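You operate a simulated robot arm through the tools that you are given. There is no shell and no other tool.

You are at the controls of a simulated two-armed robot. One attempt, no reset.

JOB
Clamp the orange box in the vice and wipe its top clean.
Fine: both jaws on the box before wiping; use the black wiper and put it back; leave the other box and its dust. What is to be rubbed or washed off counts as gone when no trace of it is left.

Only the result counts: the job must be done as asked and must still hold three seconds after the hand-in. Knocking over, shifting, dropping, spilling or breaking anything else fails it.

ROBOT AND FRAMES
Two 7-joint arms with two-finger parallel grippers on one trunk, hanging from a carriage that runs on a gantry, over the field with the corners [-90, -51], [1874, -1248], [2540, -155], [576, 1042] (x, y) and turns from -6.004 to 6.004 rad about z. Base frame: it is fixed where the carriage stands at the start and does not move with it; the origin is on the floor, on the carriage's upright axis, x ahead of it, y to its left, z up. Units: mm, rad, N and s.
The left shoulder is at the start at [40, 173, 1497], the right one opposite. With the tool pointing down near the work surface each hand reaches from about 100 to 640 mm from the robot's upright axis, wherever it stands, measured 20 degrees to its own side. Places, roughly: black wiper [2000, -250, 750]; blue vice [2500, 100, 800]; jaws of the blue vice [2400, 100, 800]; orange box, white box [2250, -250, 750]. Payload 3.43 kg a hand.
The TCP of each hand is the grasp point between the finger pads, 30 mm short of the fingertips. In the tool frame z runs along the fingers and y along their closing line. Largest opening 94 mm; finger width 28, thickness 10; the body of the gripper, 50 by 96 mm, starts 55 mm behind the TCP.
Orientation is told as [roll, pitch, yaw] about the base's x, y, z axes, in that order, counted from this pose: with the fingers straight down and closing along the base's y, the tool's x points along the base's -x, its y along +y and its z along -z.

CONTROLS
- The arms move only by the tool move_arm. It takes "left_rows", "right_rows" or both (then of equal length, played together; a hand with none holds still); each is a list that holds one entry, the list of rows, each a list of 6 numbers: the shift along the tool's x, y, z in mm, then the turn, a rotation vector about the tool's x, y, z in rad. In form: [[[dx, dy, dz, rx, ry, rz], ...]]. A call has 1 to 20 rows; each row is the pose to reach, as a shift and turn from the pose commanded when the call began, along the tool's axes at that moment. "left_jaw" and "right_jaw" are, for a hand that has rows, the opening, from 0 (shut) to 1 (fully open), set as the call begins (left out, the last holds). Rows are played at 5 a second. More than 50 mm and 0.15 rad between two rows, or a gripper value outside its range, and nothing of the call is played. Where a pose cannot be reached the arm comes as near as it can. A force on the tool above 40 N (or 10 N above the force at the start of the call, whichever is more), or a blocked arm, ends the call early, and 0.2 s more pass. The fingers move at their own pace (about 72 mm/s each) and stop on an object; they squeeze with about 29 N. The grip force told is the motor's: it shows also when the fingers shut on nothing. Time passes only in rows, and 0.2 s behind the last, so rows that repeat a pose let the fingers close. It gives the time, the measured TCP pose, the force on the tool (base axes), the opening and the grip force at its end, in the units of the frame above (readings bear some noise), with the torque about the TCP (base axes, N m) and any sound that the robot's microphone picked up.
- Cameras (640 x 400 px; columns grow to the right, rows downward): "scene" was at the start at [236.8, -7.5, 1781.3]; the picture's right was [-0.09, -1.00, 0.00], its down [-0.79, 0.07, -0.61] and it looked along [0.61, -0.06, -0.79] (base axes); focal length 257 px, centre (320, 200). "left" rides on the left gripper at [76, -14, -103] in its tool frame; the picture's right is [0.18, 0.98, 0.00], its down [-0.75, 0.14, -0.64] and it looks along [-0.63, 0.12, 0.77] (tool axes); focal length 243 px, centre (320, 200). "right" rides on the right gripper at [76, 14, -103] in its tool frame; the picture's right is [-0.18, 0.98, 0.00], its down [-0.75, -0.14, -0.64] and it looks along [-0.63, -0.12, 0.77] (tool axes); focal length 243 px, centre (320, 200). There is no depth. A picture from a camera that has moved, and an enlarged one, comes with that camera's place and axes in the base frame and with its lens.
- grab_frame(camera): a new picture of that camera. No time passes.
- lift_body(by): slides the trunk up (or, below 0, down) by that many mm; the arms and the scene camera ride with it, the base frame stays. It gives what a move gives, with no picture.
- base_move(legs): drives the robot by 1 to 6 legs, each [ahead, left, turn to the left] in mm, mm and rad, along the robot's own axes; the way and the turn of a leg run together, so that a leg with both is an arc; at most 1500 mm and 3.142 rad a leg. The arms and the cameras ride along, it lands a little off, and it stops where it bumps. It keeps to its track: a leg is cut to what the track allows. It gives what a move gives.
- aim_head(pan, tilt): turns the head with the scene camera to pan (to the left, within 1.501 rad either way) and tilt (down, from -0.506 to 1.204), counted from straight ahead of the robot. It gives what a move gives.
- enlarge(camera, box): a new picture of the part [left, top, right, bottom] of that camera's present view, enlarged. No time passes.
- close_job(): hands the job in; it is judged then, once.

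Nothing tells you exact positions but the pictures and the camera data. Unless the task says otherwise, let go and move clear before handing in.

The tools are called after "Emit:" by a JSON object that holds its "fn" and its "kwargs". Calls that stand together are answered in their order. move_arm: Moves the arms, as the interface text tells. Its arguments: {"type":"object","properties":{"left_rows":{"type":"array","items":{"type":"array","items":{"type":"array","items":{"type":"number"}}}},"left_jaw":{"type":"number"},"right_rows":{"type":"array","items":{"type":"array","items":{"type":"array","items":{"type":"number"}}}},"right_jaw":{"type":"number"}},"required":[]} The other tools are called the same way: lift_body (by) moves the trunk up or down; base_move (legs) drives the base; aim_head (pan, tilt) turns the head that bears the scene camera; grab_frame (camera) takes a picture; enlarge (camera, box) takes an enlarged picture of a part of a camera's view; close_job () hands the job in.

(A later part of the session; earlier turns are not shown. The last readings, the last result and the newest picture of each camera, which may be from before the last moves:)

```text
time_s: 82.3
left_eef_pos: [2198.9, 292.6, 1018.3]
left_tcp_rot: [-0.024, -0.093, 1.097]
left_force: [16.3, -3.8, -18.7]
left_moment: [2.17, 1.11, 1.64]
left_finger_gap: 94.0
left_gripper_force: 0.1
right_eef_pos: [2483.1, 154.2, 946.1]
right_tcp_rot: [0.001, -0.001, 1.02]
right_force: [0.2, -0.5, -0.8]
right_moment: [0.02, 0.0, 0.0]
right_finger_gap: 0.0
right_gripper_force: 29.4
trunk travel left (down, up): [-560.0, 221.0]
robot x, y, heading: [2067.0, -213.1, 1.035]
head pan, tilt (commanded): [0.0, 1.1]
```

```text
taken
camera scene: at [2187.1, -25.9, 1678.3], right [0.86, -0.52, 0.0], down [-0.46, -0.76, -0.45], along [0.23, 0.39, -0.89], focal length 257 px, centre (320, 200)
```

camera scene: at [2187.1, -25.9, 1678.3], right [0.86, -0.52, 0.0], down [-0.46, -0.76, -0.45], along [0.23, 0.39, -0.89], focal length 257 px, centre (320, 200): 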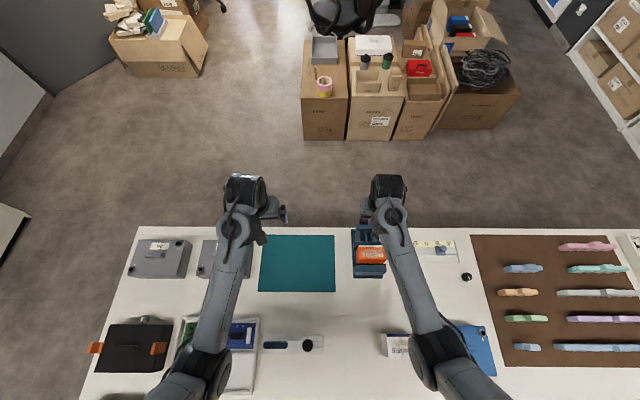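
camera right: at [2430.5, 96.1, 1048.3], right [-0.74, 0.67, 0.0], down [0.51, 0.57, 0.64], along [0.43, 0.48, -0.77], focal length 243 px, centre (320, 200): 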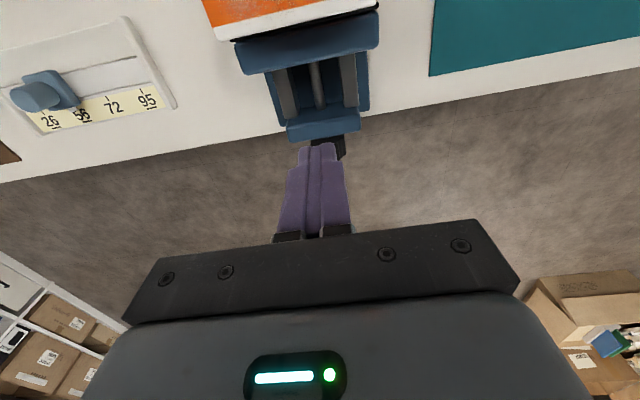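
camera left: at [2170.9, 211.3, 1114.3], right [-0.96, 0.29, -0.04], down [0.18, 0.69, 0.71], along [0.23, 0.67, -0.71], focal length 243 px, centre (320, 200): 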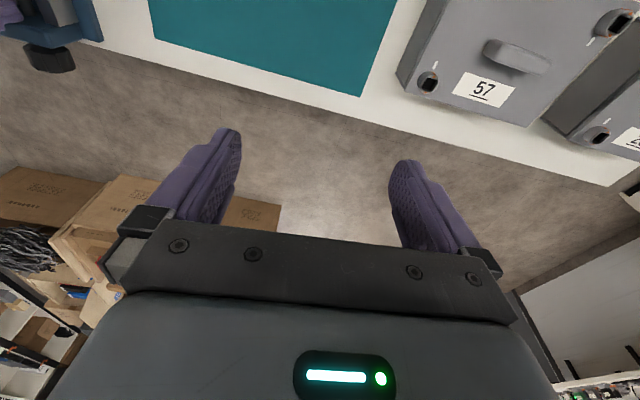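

The hand is back in its natural turn. I'll enlarge to check the jaw and box.

Emit:
{"fn": "enlarge", "kwargs": {"camera": "right", "box": [190, 0, 430, 150]}}

Emit:
{"fn": "enlarge", "kwargs": {"camera": "scene", "box": [330, 215, 410, 290]}}

```text
2.67 times, centred on (310, 75) of right
camera zoom: at [2430.5, 96.1, 1048.3], right [-0.74, 0.67, 0.0], down [0.51, 0.57, 0.64], along [0.43, 0.48, -0.77], focal length 647 px, centre (347, 533)
```

zoom: 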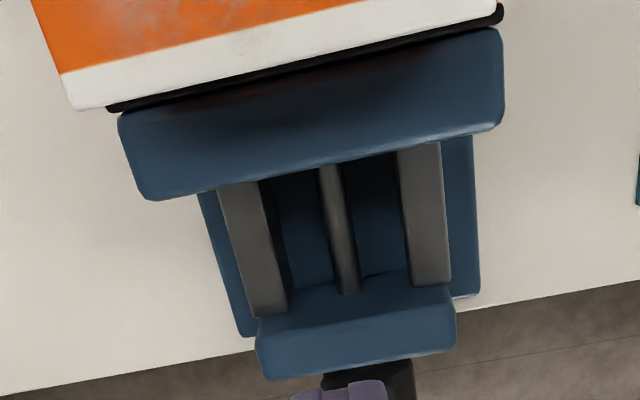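

```text
5.33 times, centred on (370, 252) of scene
camera zoom: at [2187.1, -25.9, 1678.3], right [0.86, -0.52, 0.0], down [-0.46, -0.76, -0.45], along [0.23, 0.39, -0.89], focal length 1369 px, centre (53, -80)
```

zoom: 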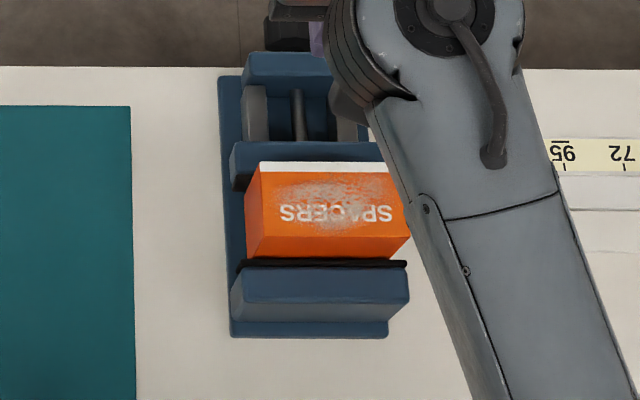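

The box now seems to sit against the fixed jaw with the moving plate just behind it. I'll lower the closed fingers again behind the jaw and pull to confirm a firm clamp.

Emit:
{"fn": "move_arm", "kwargs": {"right_rows": [[[0, 0, 3, 0, 0, 0], [0, 0, 10, 0, 0, 0], [0, 0, 22, 0, 0, 0], [0, 0, 36, 0, 0, 0], [0, 0, 50, 0, 0, 0], [0, 0, 63, 0, 0, 0], [0, 0, 74, 0, 0, 0], [0, 0, 83, 0, 0, 0], [0, 0, 88, 0, 0, 0], [0, 0, 90, 0, 0, 0], [0, 0, 90, 0, 0, 0]]]}}

Emit:
{"fn": "move_arm", "kwargs": {"right_rows": [[[1, 0, 0, 0, 0, 0], [4, 0, 0, 0, 0, 0], [8, 0, 0, 0, 0, 0], [12, 0, 0, 0, 0, 0], [15, 0, 0, 0, 0, 0], [18, 0, 0, 0, 0, 0], [20, 0, 0, 0, 0, 0], [22, 0, 0, 0, 0, 0], [22, 0, 0, 0, 0, 0]]]}}

Emit:
{"fn": "enlarge", "kwargs": {"camera": "right", "box": [160, 0, 480, 200]}}

```text
time_s: 84.1
left_eef_pos: [2199.8, 290.2, 1018.5]
left_tcp_rot: [-0.025, -0.092, 1.1]
left_force: [7.0, -1.8, -6.3]
left_moment: [0.73, 0.46, 0.62]
left_finger_gap: 93.9
left_gripper_force: 0.0
right_eef_pos: [2483.0, 154.0, 868.4]
right_tcp_rot: [0.002, 0.002, 1.022]
right_force: [-1.4, -9.3, 11.8]
right_moment: [-0.14, -0.03, -0.12]
right_finger_gap: 0.0
right_gripper_force: 29.3
trunk travel left (down, up): [-560.0, 221.0]
robot x, y, heading: [2070.3, -214.7, 1.024]
head pan, tilt (commanded): [0.0, 1.1]
stopped in row 9 (right hand): the force on the tool passed its limit at 49 N (the readings are from after the stop); the commanded pose is now the measured one
```

```text
time_s: 86.1
left_eef_pos: [2199.6, 291.6, 1019.4]
left_tcp_rot: [-0.024, -0.093, 1.098]
left_force: [13.4, -4.7, -15.5]
left_moment: [1.79, 0.92, 1.41]
left_finger_gap: 93.8
left_gripper_force: 0.0
right_eef_pos: [2469.5, 136.8, 867.0]
right_tcp_rot: [0.002, 0.0, 1.021]
right_force: [-0.5, 0.6, 0.0]
right_moment: [-0.01, 0.01, -0.02]
right_finger_gap: 0.0
right_gripper_force: 29.1
trunk travel left (down, up): [-560.0, 221.0]
robot x, y, heading: [2071.7, -218.4, 1.029]
head pan, tilt (commanded): [0.0, 1.1]
```

```text
2.00 times, centred on (320, 100) of right
camera zoom: at [2418.8, 78.5, 969.9], right [-0.74, 0.67, 0.0], down [0.51, 0.57, 0.64], along [0.43, 0.48, -0.77], focal length 485 px, centre (320, 400)
```

zoom: 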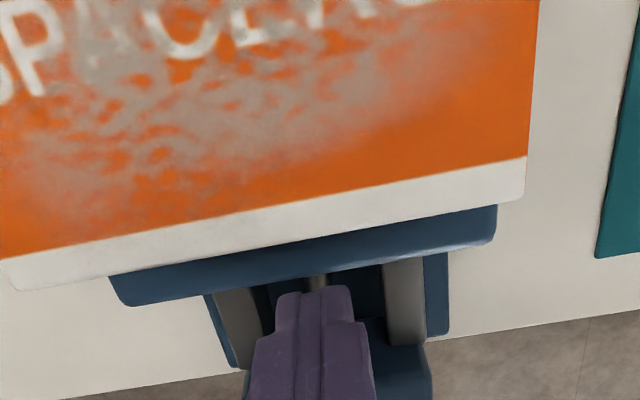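

I touched the end block's top during that descent (it is higher than I judged), then moved forward of it freely. Here, between jaw and end block, I'll lower the last 13 mm.

Emit:
{"fn": "move_arm", "kwargs": {"right_rows": [[[0, 0, 2, 0, 0, 0], [0, 0, 5, 0, 0, 0], [0, 0, 8, 0, 0, 0], [0, 0, 11, 0, 0, 0], [0, 0, 13, 0, 0, 0], [0, 0, 13, 0, 0, 0]]]}}

Emit:
{"fn": "enlarge", "kwargs": {"camera": "right", "box": [160, 0, 480, 200]}}

Emit:
{"fn": "grab_frame", "kwargs": {"camera": "scene"}}

```text
time_s: 87.5
left_eef_pos: [2199.7, 291.8, 1018.8]
left_tcp_rot: [-0.025, -0.095, 1.099]
left_force: [14.2, -3.9, -14.6]
left_moment: [1.84, 0.95, 1.47]
left_finger_gap: 94.1
left_gripper_force: 0.0
right_eef_pos: [2472.0, 137.2, 854.8]
right_tcp_rot: [0.003, -0.002, 1.021]
right_force: [0.2, 0.2, 0.2]
right_moment: [-0.03, 0.0, 0.0]
right_finger_gap: 0.0
right_gripper_force: 29.1
trunk travel left (down, up): [-560.0, 221.0]
robot x, y, heading: [2069.9, -216.3, 1.03]
head pan, tilt (commanded): [0.0, 1.1]
```

```text
2.00 times, centred on (320, 100) of right
camera zoom: at [2418.9, 78.7, 956.8], right [-0.74, 0.67, 0.0], down [0.51, 0.57, 0.64], along [0.43, 0.48, -0.77], focal length 485 px, centre (320, 400)
```

zoom: 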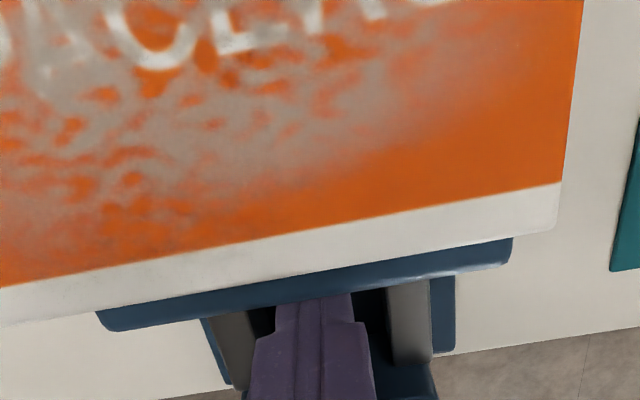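

```text
taken
camera scene: at [2187.1, -26.1, 1678.3], right [0.86, -0.52, 0.0], down [-0.46, -0.76, -0.45], along [0.23, 0.39, -0.89], focal length 257 px, centre (320, 200)
```

scene: 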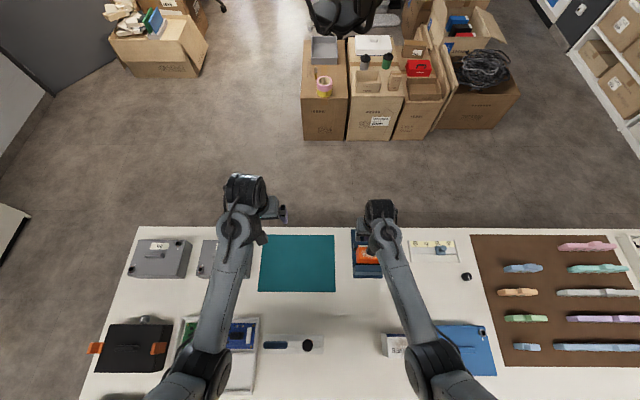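

Free with no contact. Now I'll pull in 1 mm steps and watch the force rise.

Emit:
{"fn": "move_arm", "kwargs": {"right_rows": [[[1, 0, 0, 0, 0, 0], [2, 0, 0, 0, 0, 0], [3, 0, 0, 0, 0, 0], [4, 0, 0, 0, 0, 0], [5, 0, 0, 0, 0, 0], [6, 0, 0, 0, 0, 0], [7, 0, 0, 0, 0, 0], [8, 0, 0, 0, 0, 0], [8, 0, 0, 0, 0, 0]]]}}

Emit:
{"fn": "enlarge", "kwargs": {"camera": "right", "box": [160, 0, 480, 200]}}

```text
time_s: 89.5
left_eef_pos: [2200.7, 291.7, 1020.0]
left_tcp_rot: [-0.025, -0.095, 1.098]
left_force: [15.1, -3.9, -16.8]
left_moment: [1.87, 0.91, 1.42]
left_finger_gap: 93.8
left_gripper_force: 0.0
right_eef_pos: [2468.3, 132.7, 854.6]
right_tcp_rot: [0.002, -0.004, 1.02]
right_force: [3.9, 6.7, -3.6]
right_moment: [0.08, -0.01, 0.03]
right_finger_gap: 0.1
right_gripper_force: 29.1
trunk travel left (down, up): [-560.0, 221.0]
robot x, y, heading: [2072.2, -219.1, 1.03]
head pan, tilt (commanded): [0.0, 1.1]
```

```text
2.00 times, centred on (320, 100) of right
camera zoom: at [2415.6, 73.3, 957.5], right [-0.74, 0.67, 0.0], down [0.51, 0.57, 0.64], along [0.43, 0.48, -0.76], focal length 485 px, centre (320, 400)
```

zoom: 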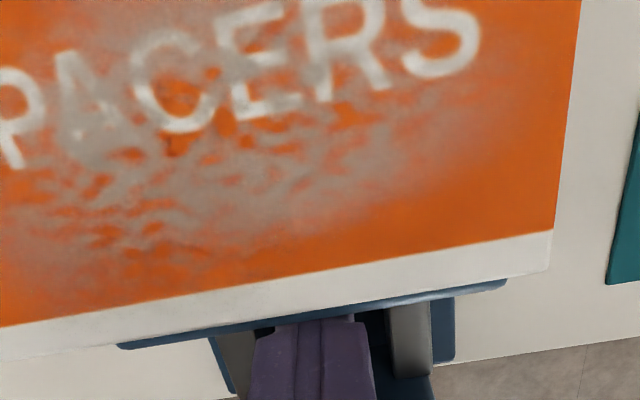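

Contact again at about 8 N. I'll continue in small steps until the resistance clearly rises.

Emit:
{"fn": "move_arm", "kwargs": {"right_rows": [[[1, 0, 0, 0, 0, 0], [2, 0, 0, 0, 0, 0], [3, 0, 0, 0, 0, 0], [3, 0, 0, 0, 0, 0], [3, 0, 0, 0, 0, 0]]]}}

Emit:
{"fn": "enlarge", "kwargs": {"camera": "scene", "box": [330, 215, 410, 290]}}

```text
time_s: 90.7
left_eef_pos: [2199.8, 294.1, 1019.0]
left_tcp_rot: [-0.023, -0.096, 1.098]
left_force: [14.4, -3.7, -16.2]
left_moment: [1.86, 0.91, 1.4]
left_finger_gap: 94.0
left_gripper_force: 0.1
right_eef_pos: [2466.6, 130.1, 855.9]
right_tcp_rot: [0.003, -0.002, 1.021]
right_force: [5.1, 8.3, -1.8]
right_moment: [0.02, 0.0, 0.07]
right_finger_gap: 0.0
right_gripper_force: 29.0
trunk travel left (down, up): [-560.0, 221.0]
robot x, y, heading: [2067.4, -220.3, 1.03]
head pan, tilt (commanded): [0.0, 1.1]
```

```text
5.33 times, centred on (370, 252) of scene
camera zoom: at [2187.4, -25.5, 1678.7], right [0.86, -0.52, 0.0], down [-0.46, -0.76, -0.46], along [0.23, 0.39, -0.89], focal length 1369 px, centre (53, -80)
```

zoom: 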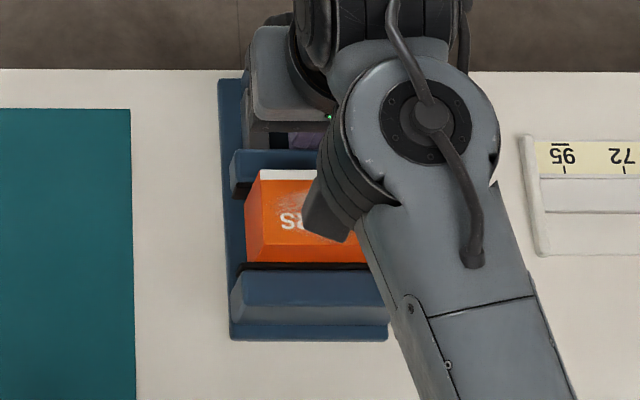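

Still sliding at ~10 N. I'll continue a few more millimetres.

Emit:
{"fn": "move_arm", "kwargs": {"right_rows": [[[1, 0, 0, 0, 0, 0], [2, 0, 0, 0, 0, 0], [3, 0, 0, 0, 0, 0], [3, 0, 0, 0, 0, 0]]]}}

Emit:
{"fn": "enlarge", "kwargs": {"camera": "right", "box": [160, 0, 480, 200]}}

```text
time_s: 91.7
left_eef_pos: [2200.2, 294.8, 1019.3]
left_tcp_rot: [-0.026, -0.096, 1.098]
left_force: [14.5, -4.3, -16.1]
left_moment: [1.91, 0.94, 1.41]
left_finger_gap: 93.9
left_gripper_force: 0.0
right_eef_pos: [2466.0, 128.9, 856.2]
right_tcp_rot: [0.002, -0.005, 1.02]
right_force: [8.4, 14.0, -4.5]
right_moment: [0.15, 0.11, 0.03]
right_finger_gap: 0.0
right_gripper_force: 29.3
trunk travel left (down, up): [-560.0, 221.0]
robot x, y, heading: [2072.3, -212.8, 1.027]
head pan, tilt (commanded): [0.0, 1.1]
```

```text
2.00 times, centred on (320, 100) of right
camera zoom: at [2413.4, 69.7, 958.2], right [-0.74, 0.67, 0.0], down [0.51, 0.57, 0.65], along [0.43, 0.48, -0.76], focal length 485 px, centre (320, 400)
```

zoom: 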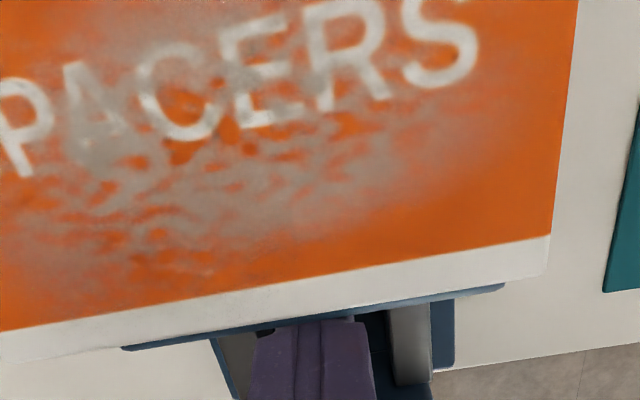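

Resistance is rising (16 N). I'll press a bit further to seat it firmly.

Emit:
{"fn": "move_arm", "kwargs": {"right_rows": [[[1, 0, 0, 0, 0, 0], [2, 0, 0, 0, 0, 0], [2, 0, 0, 0, 0, 0]]]}}

Emit:
{"fn": "enlarge", "kwargs": {"camera": "right", "box": [160, 0, 480, 200]}}

```text
time_s: 92.5
left_eef_pos: [2201.0, 295.3, 1021.4]
left_tcp_rot: [-0.024, -0.098, 1.098]
left_force: [14.2, -3.2, -15.6]
left_moment: [1.86, 0.98, 1.42]
left_finger_gap: 94.0
left_gripper_force: 0.0
right_eef_pos: [2466.2, 128.3, 856.9]
right_tcp_rot: [0.002, -0.006, 1.021]
right_force: [13.0, 21.6, -7.8]
right_moment: [0.22, -0.02, 0.07]
right_finger_gap: 0.0
right_gripper_force: 28.9
trunk travel left (down, up): [-560.0, 221.0]
robot x, y, heading: [2070.3, -220.4, 1.03]
head pan, tilt (commanded): [0.0, 1.1]
```

```text
2.00 times, centred on (320, 100) of right
camera zoom: at [2413.2, 69.4, 958.7], right [-0.74, 0.67, 0.0], down [0.51, 0.56, 0.65], along [0.43, 0.48, -0.76], focal length 485 px, centre (320, 400)
```

zoom: 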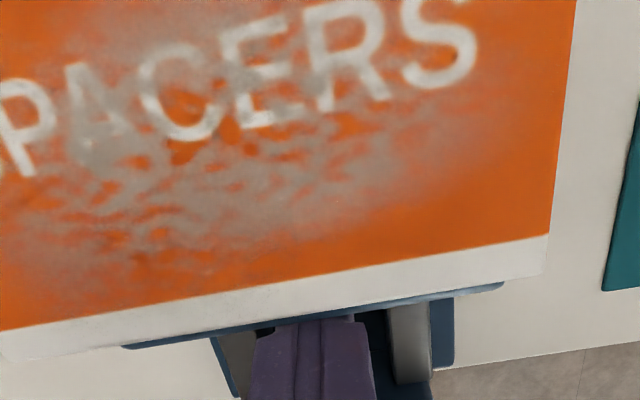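

Resistance is now 25 N with no further travel: the box is pinched between both jaws. I'll back the fingers off and rise clear.

Emit:
{"fn": "move_arm", "kwargs": {"right_rows": [[[-1, 0, 0, 0, 0, 0], [-3, 0, 0, 0, 0, 0], [-6, 0, 0, 0, 0, 0], [-10, 0, -1, 0, 0, 0], [-13, 0, -4, 0, 0, 0], [-15, 0, -10, 0, 0, 0], [-15, 0, -20, 0, 0, 0], [-15, 0, -34, 0, 0, 0], [-15, 0, -50, 0, 0, 0], [-15, 0, -66, 0, 0, 0], [-15, 0, -80, 0, 0, 0], [-15, 0, -92, 0, 0, 0], [-15, 0, -100, 0, 0, 0], [-15, 0, -103, 0, 0, 0], [-15, 0, -103, 0, 0, 0]]]}}

Emit:
{"fn": "enlarge", "kwargs": {"camera": "right", "box": [190, 0, 430, 150]}}

Emit:
{"fn": "enlarge", "kwargs": {"camera": "scene", "box": [330, 215, 410, 290]}}

```text
time_s: 95.7
left_eef_pos: [2199.1, 292.8, 1018.8]
left_tcp_rot: [-0.024, -0.093, 1.098]
left_force: [14.0, -5.0, -16.4]
left_moment: [1.92, 0.97, 1.42]
left_finger_gap: 94.0
left_gripper_force: 0.1
right_eef_pos: [2470.1, 136.2, 957.3]
right_tcp_rot: [0.002, 0.0, 1.021]
right_force: [-0.3, 0.5, 0.4]
right_moment: [0.0, 0.01, 0.0]
right_finger_gap: 0.0
right_gripper_force: 28.8
trunk travel left (down, up): [-560.0, 221.0]
robot x, y, heading: [2073.1, -216.9, 1.036]
head pan, tilt (commanded): [0.0, 1.1]
```

```text
2.67 times, centred on (310, 75) of right
camera zoom: at [2418.4, 77.9, 1060.1], right [-0.74, 0.67, 0.0], down [0.51, 0.57, 0.64], along [0.43, 0.48, -0.77], focal length 647 px, centre (347, 533)
```

zoom: 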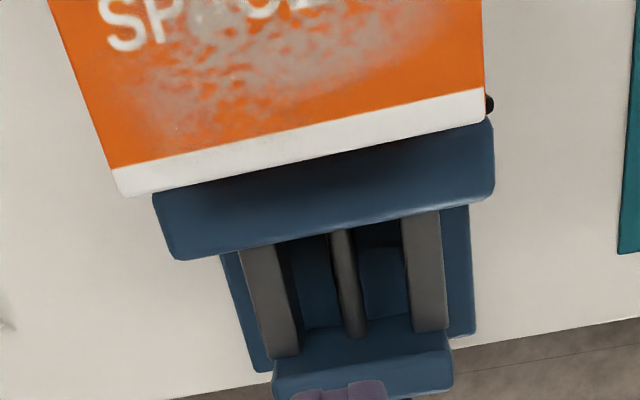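

```text
5.33 times, centred on (370, 252) of scene
camera zoom: at [2187.1, -26.1, 1678.3], right [0.86, -0.52, 0.0], down [-0.46, -0.76, -0.45], along [0.23, 0.39, -0.89], focal length 1369 px, centre (53, -80)
```

zoom: 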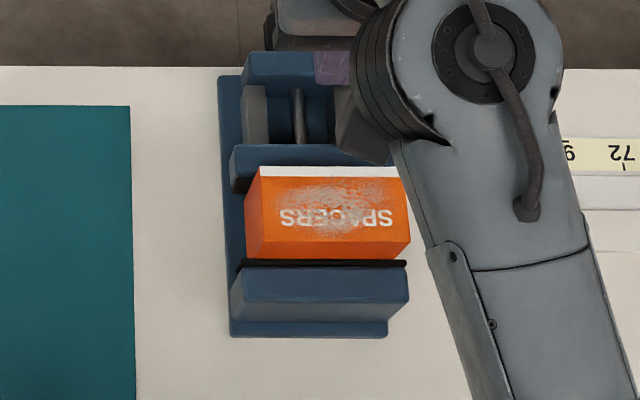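

The box stands clamped: pinched at both faces, upright, vice base unmoved. Next is the wiper near [2087, -230]; I'll back the robot up 400 mm and shift left 100 mm so the right hand can reach it.

Emit:
{"fn": "base_move", "kwargs": {"legs": [[-400, 0, 0], [0, 100, 0]]}}

Emit:
{"fn": "grab_frame", "kwargs": {"camera": "scene"}}

Emit:
{"fn": "grab_frame", "kwargs": {"camera": "right"}}

```text
time_s: 98.9
left_eef_pos: [1906.7, 2.8, 1019.4]
left_tcp_rot: [-0.024, -0.096, 1.1]
left_force: [13.8, -4.7, -16.8]
left_moment: [1.91, 0.94, 1.44]
left_finger_gap: 94.0
left_gripper_force: 0.0
right_eef_pos: [2178.4, -152.9, 958.0]
right_tcp_rot: [0.004, -0.001, 1.024]
right_force: [-0.1, 0.9, 0.0]
right_moment: [-0.01, -0.06, 0.01]
right_finger_gap: 0.0
right_gripper_force: 29.3
trunk travel left (down, up): [-560.0, 221.0]
robot x, y, heading: [1782.4, -509.1, 1.03]
head pan, tilt (commanded): [0.0, 1.1]
```

```text
taken
camera scene: at [1895.6, -315.8, 1678.3], right [0.86, -0.51, 0.0], down [-0.46, -0.76, -0.45], along [0.23, 0.39, -0.89], focal length 257 px, centre (320, 200)
```

scene: 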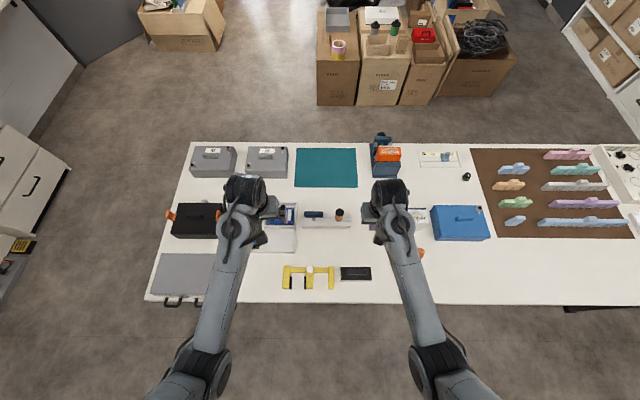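

```text
taken
camera right: at [2126.1, -210.7, 1059.9], right [-0.74, 0.67, 0.0], down [0.51, 0.57, 0.64], along [0.43, 0.48, -0.77], focal length 243 px, centre (320, 200)
```

right: 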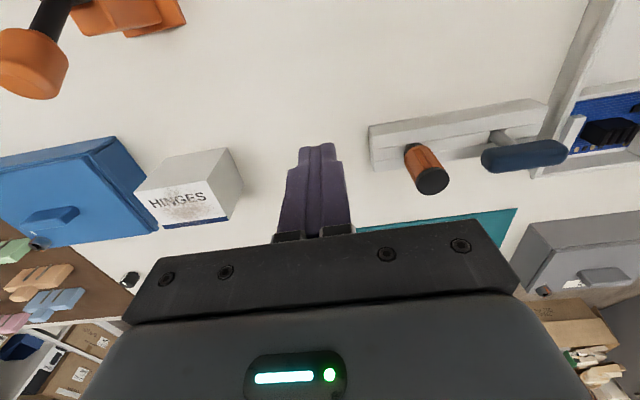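

Good view of everything. I'll enlarge the vice with the box, and the wiper.

Emit:
{"fn": "enlarge", "kwargs": {"camera": "scene", "box": [355, 120, 425, 185]}}

Emit:
{"fn": "enlarge", "kwargs": {"camera": "scene", "box": [310, 245, 400, 305]}}

```text
6.15 times, centred on (390, 152) of scene
camera zoom: at [1895.6, -315.8, 1678.3], right [0.86, -0.51, 0.0], down [-0.46, -0.76, -0.45], along [0.23, 0.39, -0.89], focal length 1580 px, centre (-111, 492)
```

zoom: 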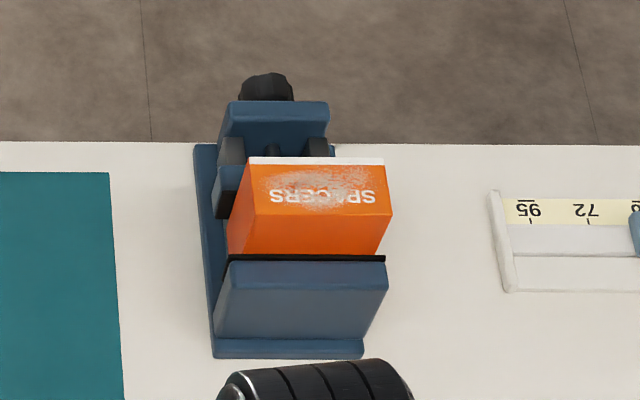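

```text
6.67 times, centred on (355, 275) of scene
camera zoom: at [1895.6, -315.8, 1678.3], right [0.86, -0.51, 0.0], down [-0.46, -0.76, -0.45], along [0.23, 0.39, -0.89], focal length 1712 px, centre (87, -300)
```

zoom: 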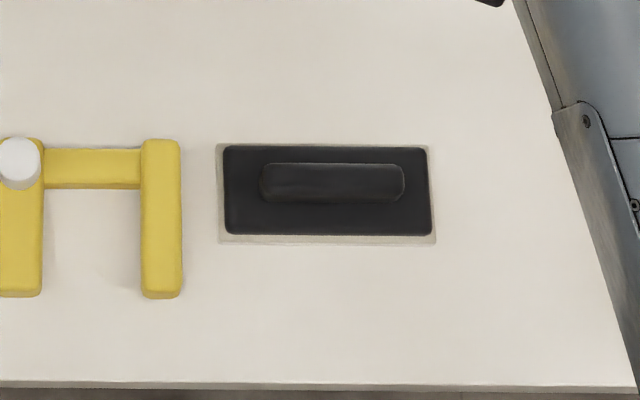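

The box is held square in the vice. The wiper (112 × 49 mm, handle ~71 × 19 mm along the table) is centred near [2089, -230]. I'll bring the right hand above it, turning 90° with the fingers opened.

Emit:
{"fn": "move_arm", "kwargs": {"right_rows": [[[2, 1, 0, 0, 0, 0.05], [7, 2, 0, 0, 0, 0.15], [16, 5, 0, 0, 0, 0.28], [28, 9, 0, 0, 0, 0.42], [41, 13, 0, 0, 0, 0.56], [54, 18, 0, 0, 0, 0.7], [67, 22, 0, 0, 0, 0.84], [80, 26, 0, 0, 0, 0.98], [92, 30, 0, 0, 0, 1.12], [102, 33, 0, 0, 0, 1.26], [108, 35, 0, 0, 0, 1.39], [111, 36, 0, 0, 0, 1.5], [111.8, 36.7, 0, 0, 0, 1.55], [111.8, 36.7, 0, 0, 0, 1.568], [111.8, 36.7, 0, 0, 0, 1.568], [111.8, 36.7, 0, 0, 0, 1.568]]], "right_jaw": 0.6}}

Emit:
{"fn": "grab_frame", "kwargs": {"camera": "right"}}

Emit:
{"fn": "grab_frame", "kwargs": {"camera": "scene"}}

```text
time_s: 102.3
left_eef_pos: [1907.0, 2.2, 1018.3]
left_tcp_rot: [-0.025, -0.094, 1.101]
left_force: [12.2, -3.8, -14.5]
left_moment: [1.65, 0.84, 1.23]
left_finger_gap: 93.8
left_gripper_force: 0.0
right_eef_pos: [2089.6, -229.5, 957.8]
right_tcp_rot: [-0.001, 0.002, -0.545]
right_force: [0.7, 0.5, 0.1]
right_moment: [-0.04, -0.03, 0.0]
right_finger_gap: 56.3
right_gripper_force: 0.1
trunk travel left (down, up): [-560.0, 221.0]
robot x, y, heading: [1780.0, -505.9, 1.031]
head pan, tilt (commanded): [0.0, 1.1]
```

```text
taken
camera right: at [2031.6, -178.4, 1060.2], right [0.67, 0.75, 0.0], down [0.57, -0.51, 0.64], along [0.48, -0.43, -0.77], focal length 243 px, centre (320, 200)
```

right: 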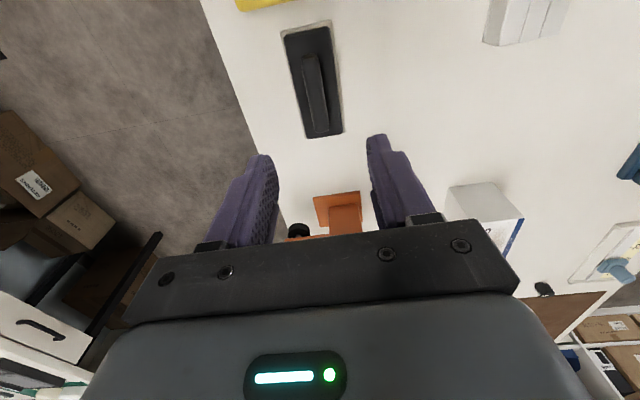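

```text
taken
camera scene: at [1895.9, -316.0, 1678.3], right [0.86, -0.51, 0.0], down [-0.46, -0.76, -0.45], along [0.23, 0.39, -0.89], focal length 257 px, centre (320, 200)
```

scene: 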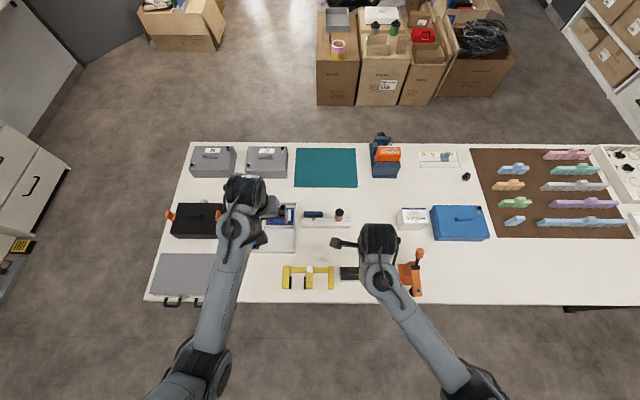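

The hand is above the wiper; the toggle clamp's knob is about 178 mm to the right and stays well clear. I'll enlarge to fix the wiper's position and height.

Emit:
{"fn": "enlarge", "kwargs": {"camera": "right", "box": [250, 0, 390, 160]}}

```text
2.50 times, centred on (320, 80) of right
camera zoom: at [2031.6, -178.4, 1060.2], right [0.67, 0.75, 0.0], down [0.57, -0.51, 0.64], along [0.48, -0.43, -0.77], focal length 606 px, centre (320, 500)
```

zoom: 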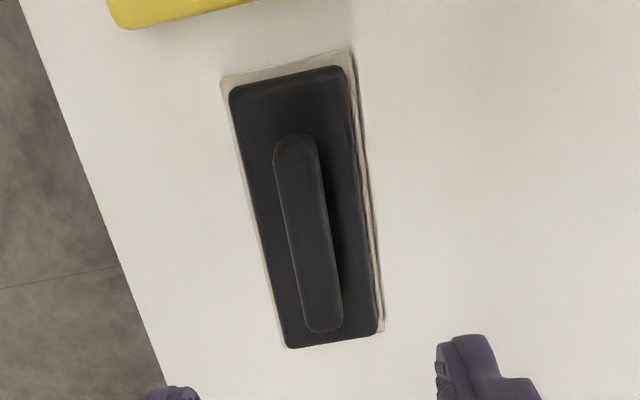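

The wiper is centred near [2087, -231] with its handle top around z 812. I'll descend so the fingertips end about 14 mm below the handle's top, straddling it.

Emit:
{"fn": "move_arm", "kwargs": {"right_rows": [[[0.5, -1, 4, 0, 0, 0.003], [1.5, -3, 14, 0, 0, 0.007], [1.5, -3, 30, 0, 0, 0.007], [1.5, -3, 48, 0, 0, 0.007], [1.5, -3, 66, 0, 0, 0.007], [1.5, -3, 84, 0, 0, 0.007], [1.5, -3, 100, 0, 0, 0.007], [1.5, -3, 113, 0, 0, 0.007], [1.5, -3, 121, 0, 0, 0.007], [1.5, -3, 126, 0, 0, 0.007], [1.5, -3, 128, 0, 0, 0.007], [1.5, -3, 128, 0, 0, 0.007]]], "right_jaw": 0.5}}

Emit:
{"fn": "grab_frame", "kwargs": {"camera": "right"}}

Emit:
{"fn": "grab_frame", "kwargs": {"camera": "scene"}}

```text
time_s: 104.9
left_eef_pos: [1906.8, 2.5, 1018.6]
left_tcp_rot: [-0.025, -0.093, 1.101]
left_force: [12.9, -3.7, -13.6]
left_moment: [1.66, 0.84, 1.21]
left_finger_gap: 94.0
left_gripper_force: 0.0
right_eef_pos: [2087.9, -230.5, 829.5]
right_tcp_rot: [0.0, 0.001, -0.55]
right_force: [-1.3, -0.3, -0.3]
right_moment: [0.01, -0.01, 0.03]
right_finger_gap: 47.0
right_gripper_force: 0.0
trunk travel left (down, up): [-560.0, 221.0]
robot x, y, heading: [1777.4, -507.8, 1.033]
head pan, tilt (commanded): [0.0, 1.1]
```

```text
taken
camera right: at [2028.9, -179.6, 931.9], right [0.67, 0.74, 0.0], down [0.57, -0.52, 0.64], along [0.48, -0.43, -0.77], focal length 243 px, centre (320, 200)
```

right: 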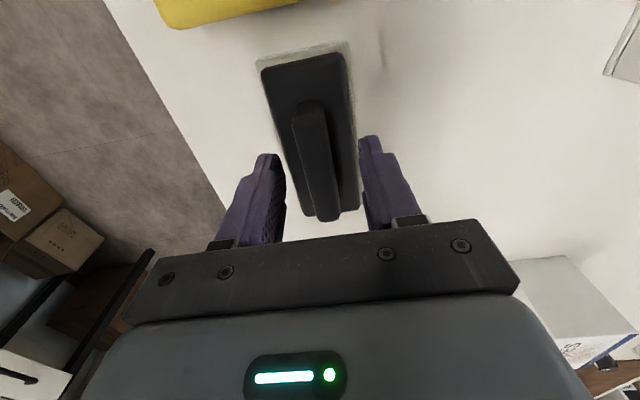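

```text
taken
camera scene: at [1895.9, -316.0, 1678.3], right [0.86, -0.51, 0.0], down [-0.46, -0.76, -0.45], along [0.23, 0.39, -0.89], focal length 257 px, centre (320, 200)
```

scene: 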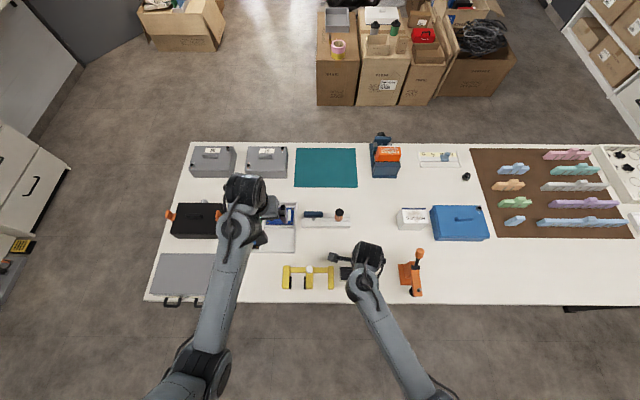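

The fingers straddle the wiper's handle. I'll look closely before closing.

Emit:
{"fn": "enlarge", "kwargs": {"camera": "right", "box": [220, 30, 430, 250]}}

```text
1.82 times, centred on (325, 140) of right
camera zoom: at [2028.9, -179.6, 931.9], right [0.67, 0.74, 0.0], down [0.57, -0.52, 0.64], along [0.48, -0.43, -0.77], focal length 441 px, centre (311, 309)
```

zoom: 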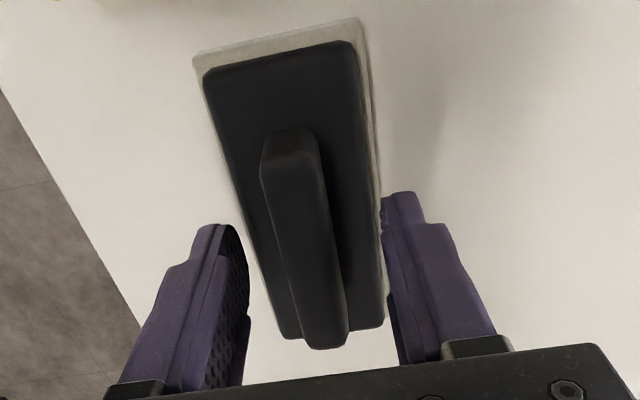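

The handle's top is at about z 823 and the wiper body's top about z 798, so I'll raise 4 mm and then close on the handle.

Emit:
{"fn": "move_arm", "kwargs": {"right_rows": [[[0, 0, -2, 0, 0, 0], [0, 0, -4, 0, 0, 0], [0, 0, -4, 0, 0, 0]]]}}

Emit:
{"fn": "move_arm", "kwargs": {"right_rows": [[[0, 0, 0, 0, 0, 0], [0, 0, 0, 0, 0, 0], [0, 0, 0, 0, 0, 0], [0, 0, 0, 0, 0, 0], [0, 0, 0, 0, 0, 0]]], "right_jaw": 0.0}}

Emit:
{"fn": "enlarge", "kwargs": {"camera": "right", "box": [220, 30, 430, 250]}}

```text
time_s: 105.7
left_eef_pos: [1906.7, 3.1, 1017.2]
left_tcp_rot: [-0.026, -0.094, 1.103]
left_force: [12.6, -3.4, -13.8]
left_moment: [1.67, 0.79, 1.27]
left_finger_gap: 93.9
left_gripper_force: 0.1
right_eef_pos: [2087.6, -231.6, 834.4]
right_tcp_rot: [0.001, 0.001, -0.55]
right_force: [0.1, -0.7, 0.8]
right_moment: [0.01, 0.0, 0.02]
right_finger_gap: 47.1
right_gripper_force: 0.1
trunk travel left (down, up): [-560.0, 221.0]
robot x, y, heading: [1780.9, -508.1, 1.031]
head pan, tilt (commanded): [0.0, 1.1]
```

```text
time_s: 106.9
left_eef_pos: [1907.2, 1.6, 1020.0]
left_tcp_rot: [-0.024, -0.094, 1.102]
left_force: [13.1, -3.1, -13.5]
left_moment: [1.65, 0.83, 1.23]
left_finger_gap: 94.0
left_gripper_force: 0.0
right_eef_pos: [2086.7, -232.3, 833.5]
right_tcp_rot: [0.001, 0.001, -0.549]
right_force: [-0.1, 0.2, 2.2]
right_moment: [-0.02, 0.08, 0.01]
right_finger_gap: 14.8
right_gripper_force: 28.8
trunk travel left (down, up): [-560.0, 221.0]
robot x, y, heading: [1783.5, -507.7, 1.027]
head pan, tilt (commanded): [0.0, 1.1]
```

```text
1.82 times, centred on (325, 140) of right
camera zoom: at [2028.9, -179.8, 936.1], right [0.67, 0.74, 0.0], down [0.57, -0.52, 0.64], along [0.48, -0.43, -0.77], focal length 441 px, centre (311, 309)
```

zoom: 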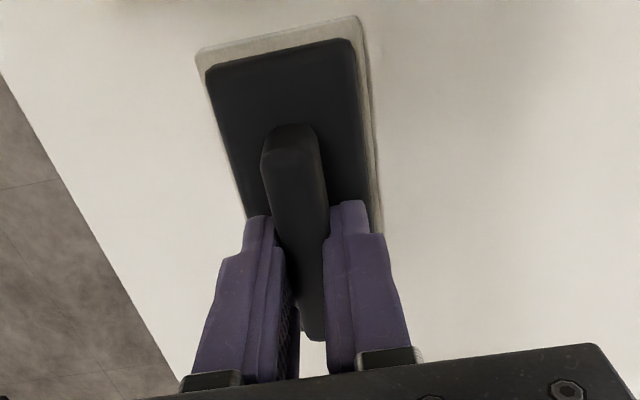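

The handle is firmly gripped (gap 14.8, 29 N); I note the home pose as TCP [2087.2, -231.5, 833.8], yaw -0.55. I'll lift the wiper, shift a little right to clear the tall cylinder, raise the trunk, and drive to the vice.

Emit:
{"fn": "move_arm", "kwargs": {"right_rows": [[[0, 0, -3, 0, 0, 0], [0, 0, -10, 0, 0, 0], [0, 0, -22, 0, 0, 0], [-2, 0, -38, 0, 0, 0], [-6, 0, -55, 0, 0, 0], [-12, 0, -72, 0, 0, 0], [-19, 0, -88, 0, 0, 0], [-26, 0, -102, 0, 0, 0], [-33, 0, -113, 0, 0, 0], [-38, 0, -119, 0, 0, 0], [-40, 0, -121, 0, 0, 0], [-40, 0, -121, 0, 0, 0]]]}}

Emit:
{"fn": "lift_body", "kwargs": {"by": 60}}

Emit:
{"fn": "grab_frame", "kwargs": {"camera": "scene"}}

Emit:
{"fn": "grab_frame", "kwargs": {"camera": "right"}}

```text
time_s: 109.5
left_eef_pos: [1906.2, 3.0, 1019.1]
left_tcp_rot: [-0.025, -0.094, 1.102]
left_force: [13.5, -3.6, -14.2]
left_moment: [1.66, 0.82, 1.23]
left_finger_gap: 94.1
left_gripper_force: 0.1
right_eef_pos: [2121.5, -252.5, 954.4]
right_tcp_rot: [-0.001, 0.001, -0.548]
right_force: [-1.0, -0.5, -1.0]
right_moment: [0.02, 0.04, 0.01]
right_finger_gap: 15.1
right_gripper_force: 29.6
trunk travel left (down, up): [-560.0, 221.0]
robot x, y, heading: [1777.5, -509.1, 1.033]
head pan, tilt (commanded): [0.0, 1.1]
```

```text
time_s: 110.5
left_eef_pos: [1907.1, 2.4, 1079.0]
left_tcp_rot: [-0.024, -0.092, 1.101]
left_force: [12.8, -3.3, -14.7]
left_moment: [1.63, 0.84, 1.22]
left_finger_gap: 94.1
left_gripper_force: 0.0
right_eef_pos: [2121.3, -252.7, 1014.6]
right_tcp_rot: [0.0, 0.003, -0.551]
right_force: [0.7, 0.3, 0.5]
right_moment: [0.01, -0.02, 0.02]
right_finger_gap: 14.9
right_gripper_force: 29.4
trunk travel left (down, up): [-620.0, 161.0]
robot x, y, heading: [1783.7, -507.9, 1.035]
head pan, tilt (commanded): [0.0, 1.1]
```

```text
taken
camera scene: at [1895.9, -316.1, 1738.3], right [0.86, -0.51, 0.0], down [-0.46, -0.77, -0.45], along [0.23, 0.39, -0.89], focal length 257 px, centre (320, 200)
```

scene: 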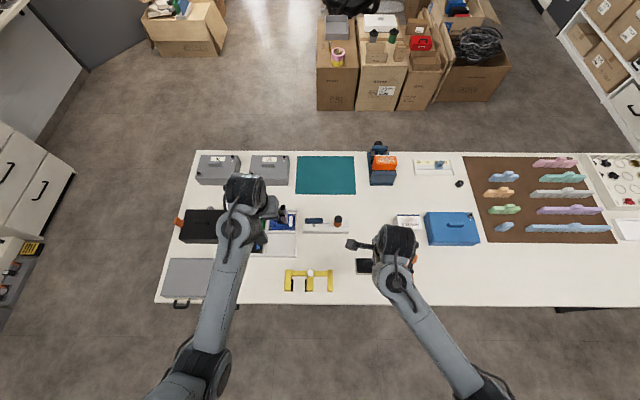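

```text
taken
camera right: at [2063.0, -201.1, 1117.1], right [0.67, 0.74, 0.0], down [0.57, -0.51, 0.64], along [0.48, -0.43, -0.77], focal length 243 px, centre (320, 200)
```

right: 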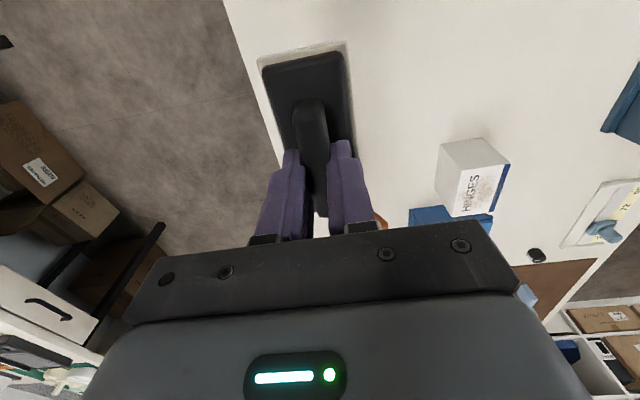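

The wiper with its pale pad is lifted clear (bottom about z 956). I'll drive ahead 337 mm and right 102 mm to bring it in front of the vice.

Emit:
{"fn": "base_move", "kwargs": {"legs": [[337, 0, 0], [0, -102, 0]]}}

Emit:
{"fn": "grab_frame", "kwargs": {"camera": "scene"}}

Emit:
{"fn": "grab_frame", "kwargs": {"camera": "right"}}

```text
time_s: 113.5
left_eef_pos: [2170.9, 241.7, 1080.1]
left_tcp_rot: [-0.026, -0.095, 1.099]
left_force: [12.9, -2.8, -14.0]
left_moment: [1.6, 0.88, 1.22]
left_finger_gap: 94.1
left_gripper_force: 0.0
right_eef_pos: [2384.4, -13.4, 1014.5]
right_tcp_rot: [0.001, 0.001, -0.553]
right_force: [0.1, -0.3, -0.6]
right_moment: [0.01, 0.0, 0.04]
right_finger_gap: 15.0
right_gripper_force: 29.5
trunk travel left (down, up): [-620.0, 161.0]
robot x, y, heading: [2042.3, -269.4, 1.027]
head pan, tilt (commanded): [0.0, 1.1]
```

```text
taken
camera scene: at [2158.4, -76.5, 1738.3], right [0.86, -0.52, 0.0], down [-0.46, -0.76, -0.45], along [0.23, 0.39, -0.89], focal length 257 px, centre (320, 200)
```

scene: 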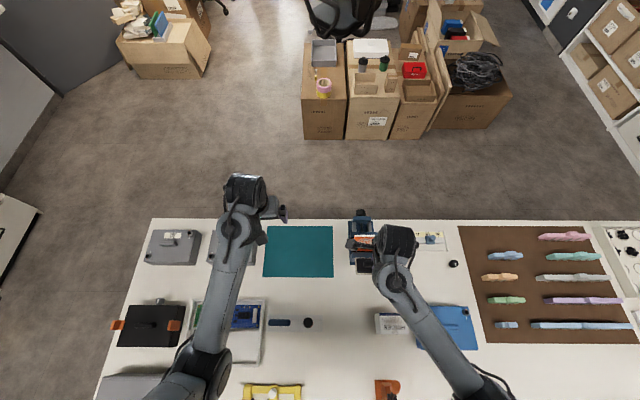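

```text
taken
camera right: at [2326.3, 37.9, 1117.2], right [0.67, 0.74, 0.0], down [0.57, -0.52, 0.64], along [0.47, -0.43, -0.77], focal length 243 px, centre (320, 200)
```

right: 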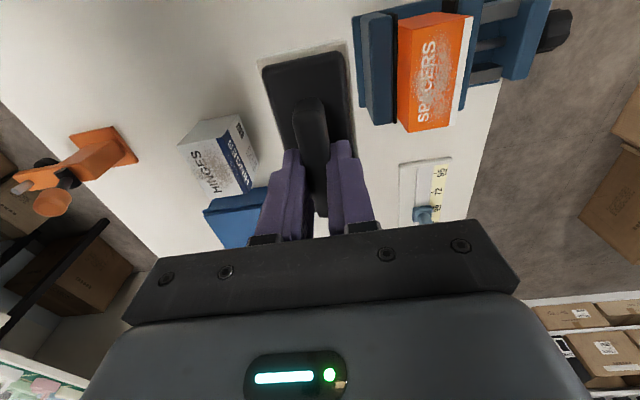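

The wiper is right in front of the vice. I'll enlarge to measure the clamped box.

Emit:
{"fn": "enlarge", "kwargs": {"camera": "right", "box": [340, 0, 580, 150]}}

```text
2.67 times, centred on (460, 75) of right
camera zoom: at [2326.3, 37.9, 1117.2], right [0.67, 0.74, 0.0], down [0.57, -0.52, 0.64], along [0.47, -0.43, -0.77], focal length 647 px, centre (-53, 533)
```

zoom: 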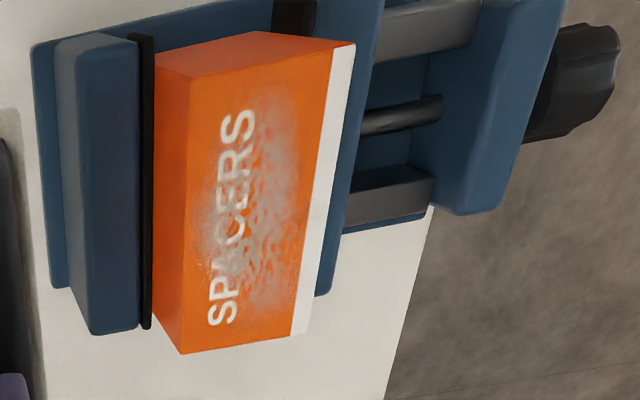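

The clamped box's top is centred near [2436, 74] at about z 888. I'll bring the wiper over it and lower to just above.

Emit:
{"fn": "move_arm", "kwargs": {"right_rows": [[[0, 2, 0, 0, 0, 0], [0, 8, 0, 0, 0, 0], [1, 18, 0, 0, 0, 0], [1, 32, 0, 0, 0, 0], [1, 48, 0, 0, 0, 0], [2, 64, 0, 0, 0, 0], [2, 79, 0, 0, 0, 0], [2, 91, 2, 0, 0, 0], [2, 99, 6, 0, 0, 0], [2, 101.5, 14, 0, 0, 0], [2, 101.5, 26, 0, 0, 0], [2, 101.5, 38, 0, 0, 0], [2, 101.5, 48, 0, 0, 0], [2, 101.5, 53, 0, 0, 0], [2, 101.5, 55, 0, 0, 0], [2, 101.5, 55, 0, 0, 0]]]}}

Emit:
{"fn": "grab_frame", "kwargs": {"camera": "right"}}

Emit:
{"fn": "enlarge", "kwargs": {"camera": "scene", "box": [320, 190, 420, 290]}}

```text
time_s: 116.9
left_eef_pos: [2169.2, 242.3, 1077.6]
left_tcp_rot: [-0.026, -0.095, 1.1]
left_force: [10.1, -3.5, -12.2]
left_moment: [1.44, 0.72, 1.06]
left_finger_gap: 93.9
left_gripper_force: 0.0
right_eef_pos: [2434.2, 74.2, 959.2]
right_tcp_rot: [0.0, 0.001, -0.553]
right_force: [-0.4, -0.5, -0.3]
right_moment: [0.0, 0.0, 0.0]
right_finger_gap: 14.9
right_gripper_force: 29.1
trunk travel left (down, up): [-620.0, 161.0]
robot x, y, heading: [2039.5, -262.0, 1.03]
head pan, tilt (commanded): [0.0, 1.1]
```

```text
taken
camera right: at [2376.9, 125.7, 1062.1], right [0.67, 0.74, 0.0], down [0.57, -0.52, 0.64], along [0.47, -0.43, -0.77], focal length 243 px, centre (320, 200)
```

right: 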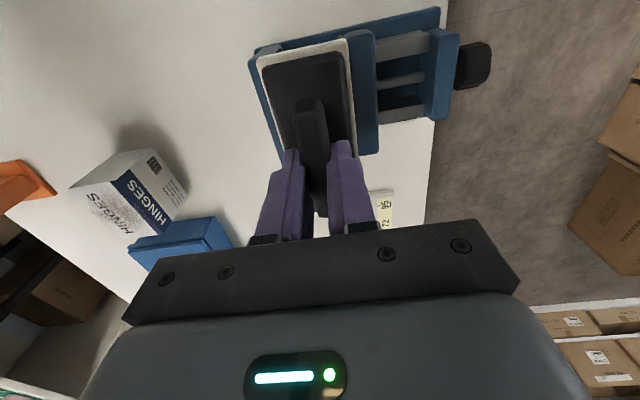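

```text
4.00 times, centred on (370, 240) of scene
camera zoom: at [2158.1, -76.3, 1738.3], right [0.86, -0.52, 0.0], down [-0.46, -0.76, -0.45], along [0.23, 0.39, -0.89], focal length 1027 px, centre (120, 40)
```

zoom: 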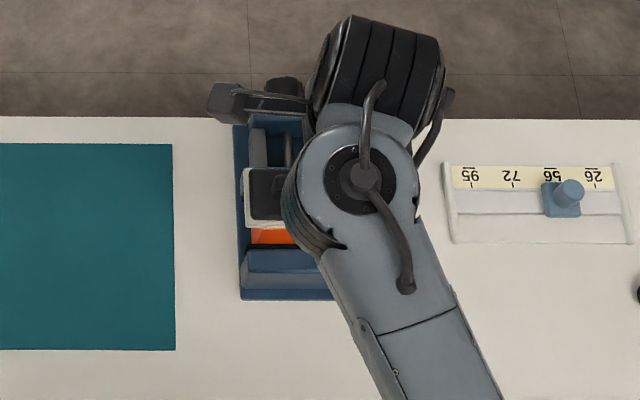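

The wiper is centred over the box. I'll lower it slowly onto the top.

Emit:
{"fn": "move_arm", "kwargs": {"right_rows": [[[0, 0, 2, 0, 0, 0], [0, 0, 4, 0, 0, 0], [0, 0, 6, 0, 0, 0], [0, 0, 8, 0, 0, 0], [0, 0, 9, 0, 0, 0], [0, 0, 10, 0, 0, 0], [0, 0, 10, 0, 0, 0]]]}}

```text
time_s: 118.5
left_eef_pos: [2169.5, 242.1, 1078.9]
left_tcp_rot: [-0.026, -0.095, 1.1]
left_force: [10.7, -3.9, -11.3]
left_moment: [1.4, 0.7, 1.11]
left_finger_gap: 94.0
left_gripper_force: 0.1
right_eef_pos: [2434.1, 74.7, 950.3]
right_tcp_rot: [0.002, 0.001, -0.553]
right_force: [-1.0, 0.1, -1.1]
right_moment: [-0.01, 0.02, -0.03]
right_finger_gap: 14.8
right_gripper_force: 28.7
trunk travel left (down, up): [-620.0, 161.0]
robot x, y, heading: [2042.5, -269.9, 1.029]
head pan, tilt (commanded): [0.0, 1.1]
```

No contact yet at TCP z 950. I'll go on in 1 mm steps until I feel the box.

Emit:
{"fn": "move_arm", "kwargs": {"right_rows": [[[0, 0, 1, 0, 0, 0], [0, 0, 2, 0, 0, 0], [0, 0, 3, 0, 0, 0], [0, 0, 4, 0, 0, 0], [0, 0, 4, 0, 0, 0]]]}}

```text
time_s: 119.7
left_eef_pos: [2171.1, 241.2, 1078.5]
left_tcp_rot: [-0.024, -0.094, 1.099]
left_force: [11.0, -1.9, -12.3]
left_moment: [1.47, 0.75, 1.11]
left_finger_gap: 93.8
left_gripper_force: 0.0
right_eef_pos: [2436.0, 74.7, 946.7]
right_tcp_rot: [0.001, 0.001, -0.553]
right_force: [-3.9, -5.4, 20.5]
right_moment: [-0.22, 0.18, -0.01]
right_finger_gap: 14.9
right_gripper_force: 29.1
trunk travel left (down, up): [-620.0, 161.0]
robot x, y, heading: [2040.0, -266.7, 1.029]
head pan, tilt (commanded): [0.0, 1.1]
```

Contact at 20 N. I'll ease the pressure slightly and rub back and forth along the jaws (table direction), which won't load the jaw open.

Emit:
{"fn": "move_arm", "kwargs": {"right_rows": [[[0, 0, -0.4, 0, 0, 0], [3, 0, -0.4, 0, 0, 0], [8, 0, -0.4, 0, 0, 0], [15, 0, -0.4, 0, 0, 0], [20, 0, -0.4, 0, 0, 0], [22, 0, -0.4, 0, 0, 0], [18, 0, -0.4, 0, 0, 0], [10, 0, -0.4, 0, 0, 0], [0, 0, -0.4, 0, 0, 0], [-10, 0, -0.4, 0, 0, 0], [-18, 0, -0.4, 0, 0, 0], [-22, 0, -0.4, 0, 0, 0], [-20, 0, -0.4, 0, 0, 0], [-12, 0, -0.4, 0, 0, 0], [-4, 0, -0.4, 0, 0, 0], [0, 0, -0.4, 0, 0, 0], [0, 0, -0.4, 0, 0, 0]]]}}

Emit:
{"fn": "grab_frame", "kwargs": {"camera": "right"}}

Emit:
{"fn": "enlarge", "kwargs": {"camera": "scene", "box": [320, 190, 420, 290]}}

```text
time_s: 123.3
left_eef_pos: [2172.3, 241.9, 1079.4]
left_tcp_rot: [-0.025, -0.094, 1.1]
left_force: [10.6, -2.8, -12.6]
left_moment: [1.42, 0.73, 1.1]
left_finger_gap: 94.0
left_gripper_force: 0.1
right_eef_pos: [2438.4, 73.3, 945.9]
right_tcp_rot: [0.001, 0.0, -0.554]
right_force: [5.1, -1.1, 12.6]
right_moment: [-0.09, -0.22, 0.0]
right_finger_gap: 14.9
right_gripper_force: 29.2
trunk travel left (down, up): [-620.0, 161.0]
robot x, y, heading: [2040.8, -265.2, 1.028]
head pan, tilt (commanded): [0.0, 1.1]
```

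```text
taken
camera right: at [2379.1, 125.5, 1048.7], right [0.67, 0.74, 0.0], down [0.57, -0.52, 0.64], along [0.48, -0.43, -0.77], focal length 243 px, centre (320, 200)
```

right: 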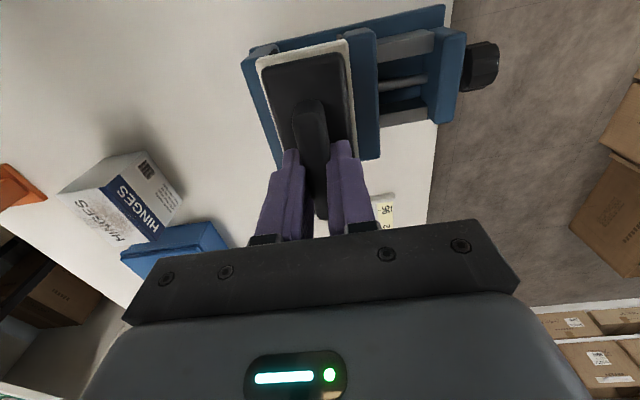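

```text
4.00 times, centred on (370, 240) of scene
camera zoom: at [2158.8, -76.2, 1738.5], right [0.86, -0.52, 0.0], down [-0.46, -0.76, -0.45], along [0.24, 0.39, -0.89], focal length 1027 px, centre (120, 40)
```

zoom: 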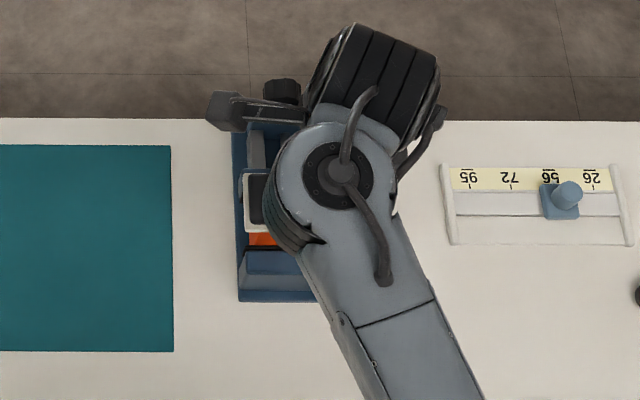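

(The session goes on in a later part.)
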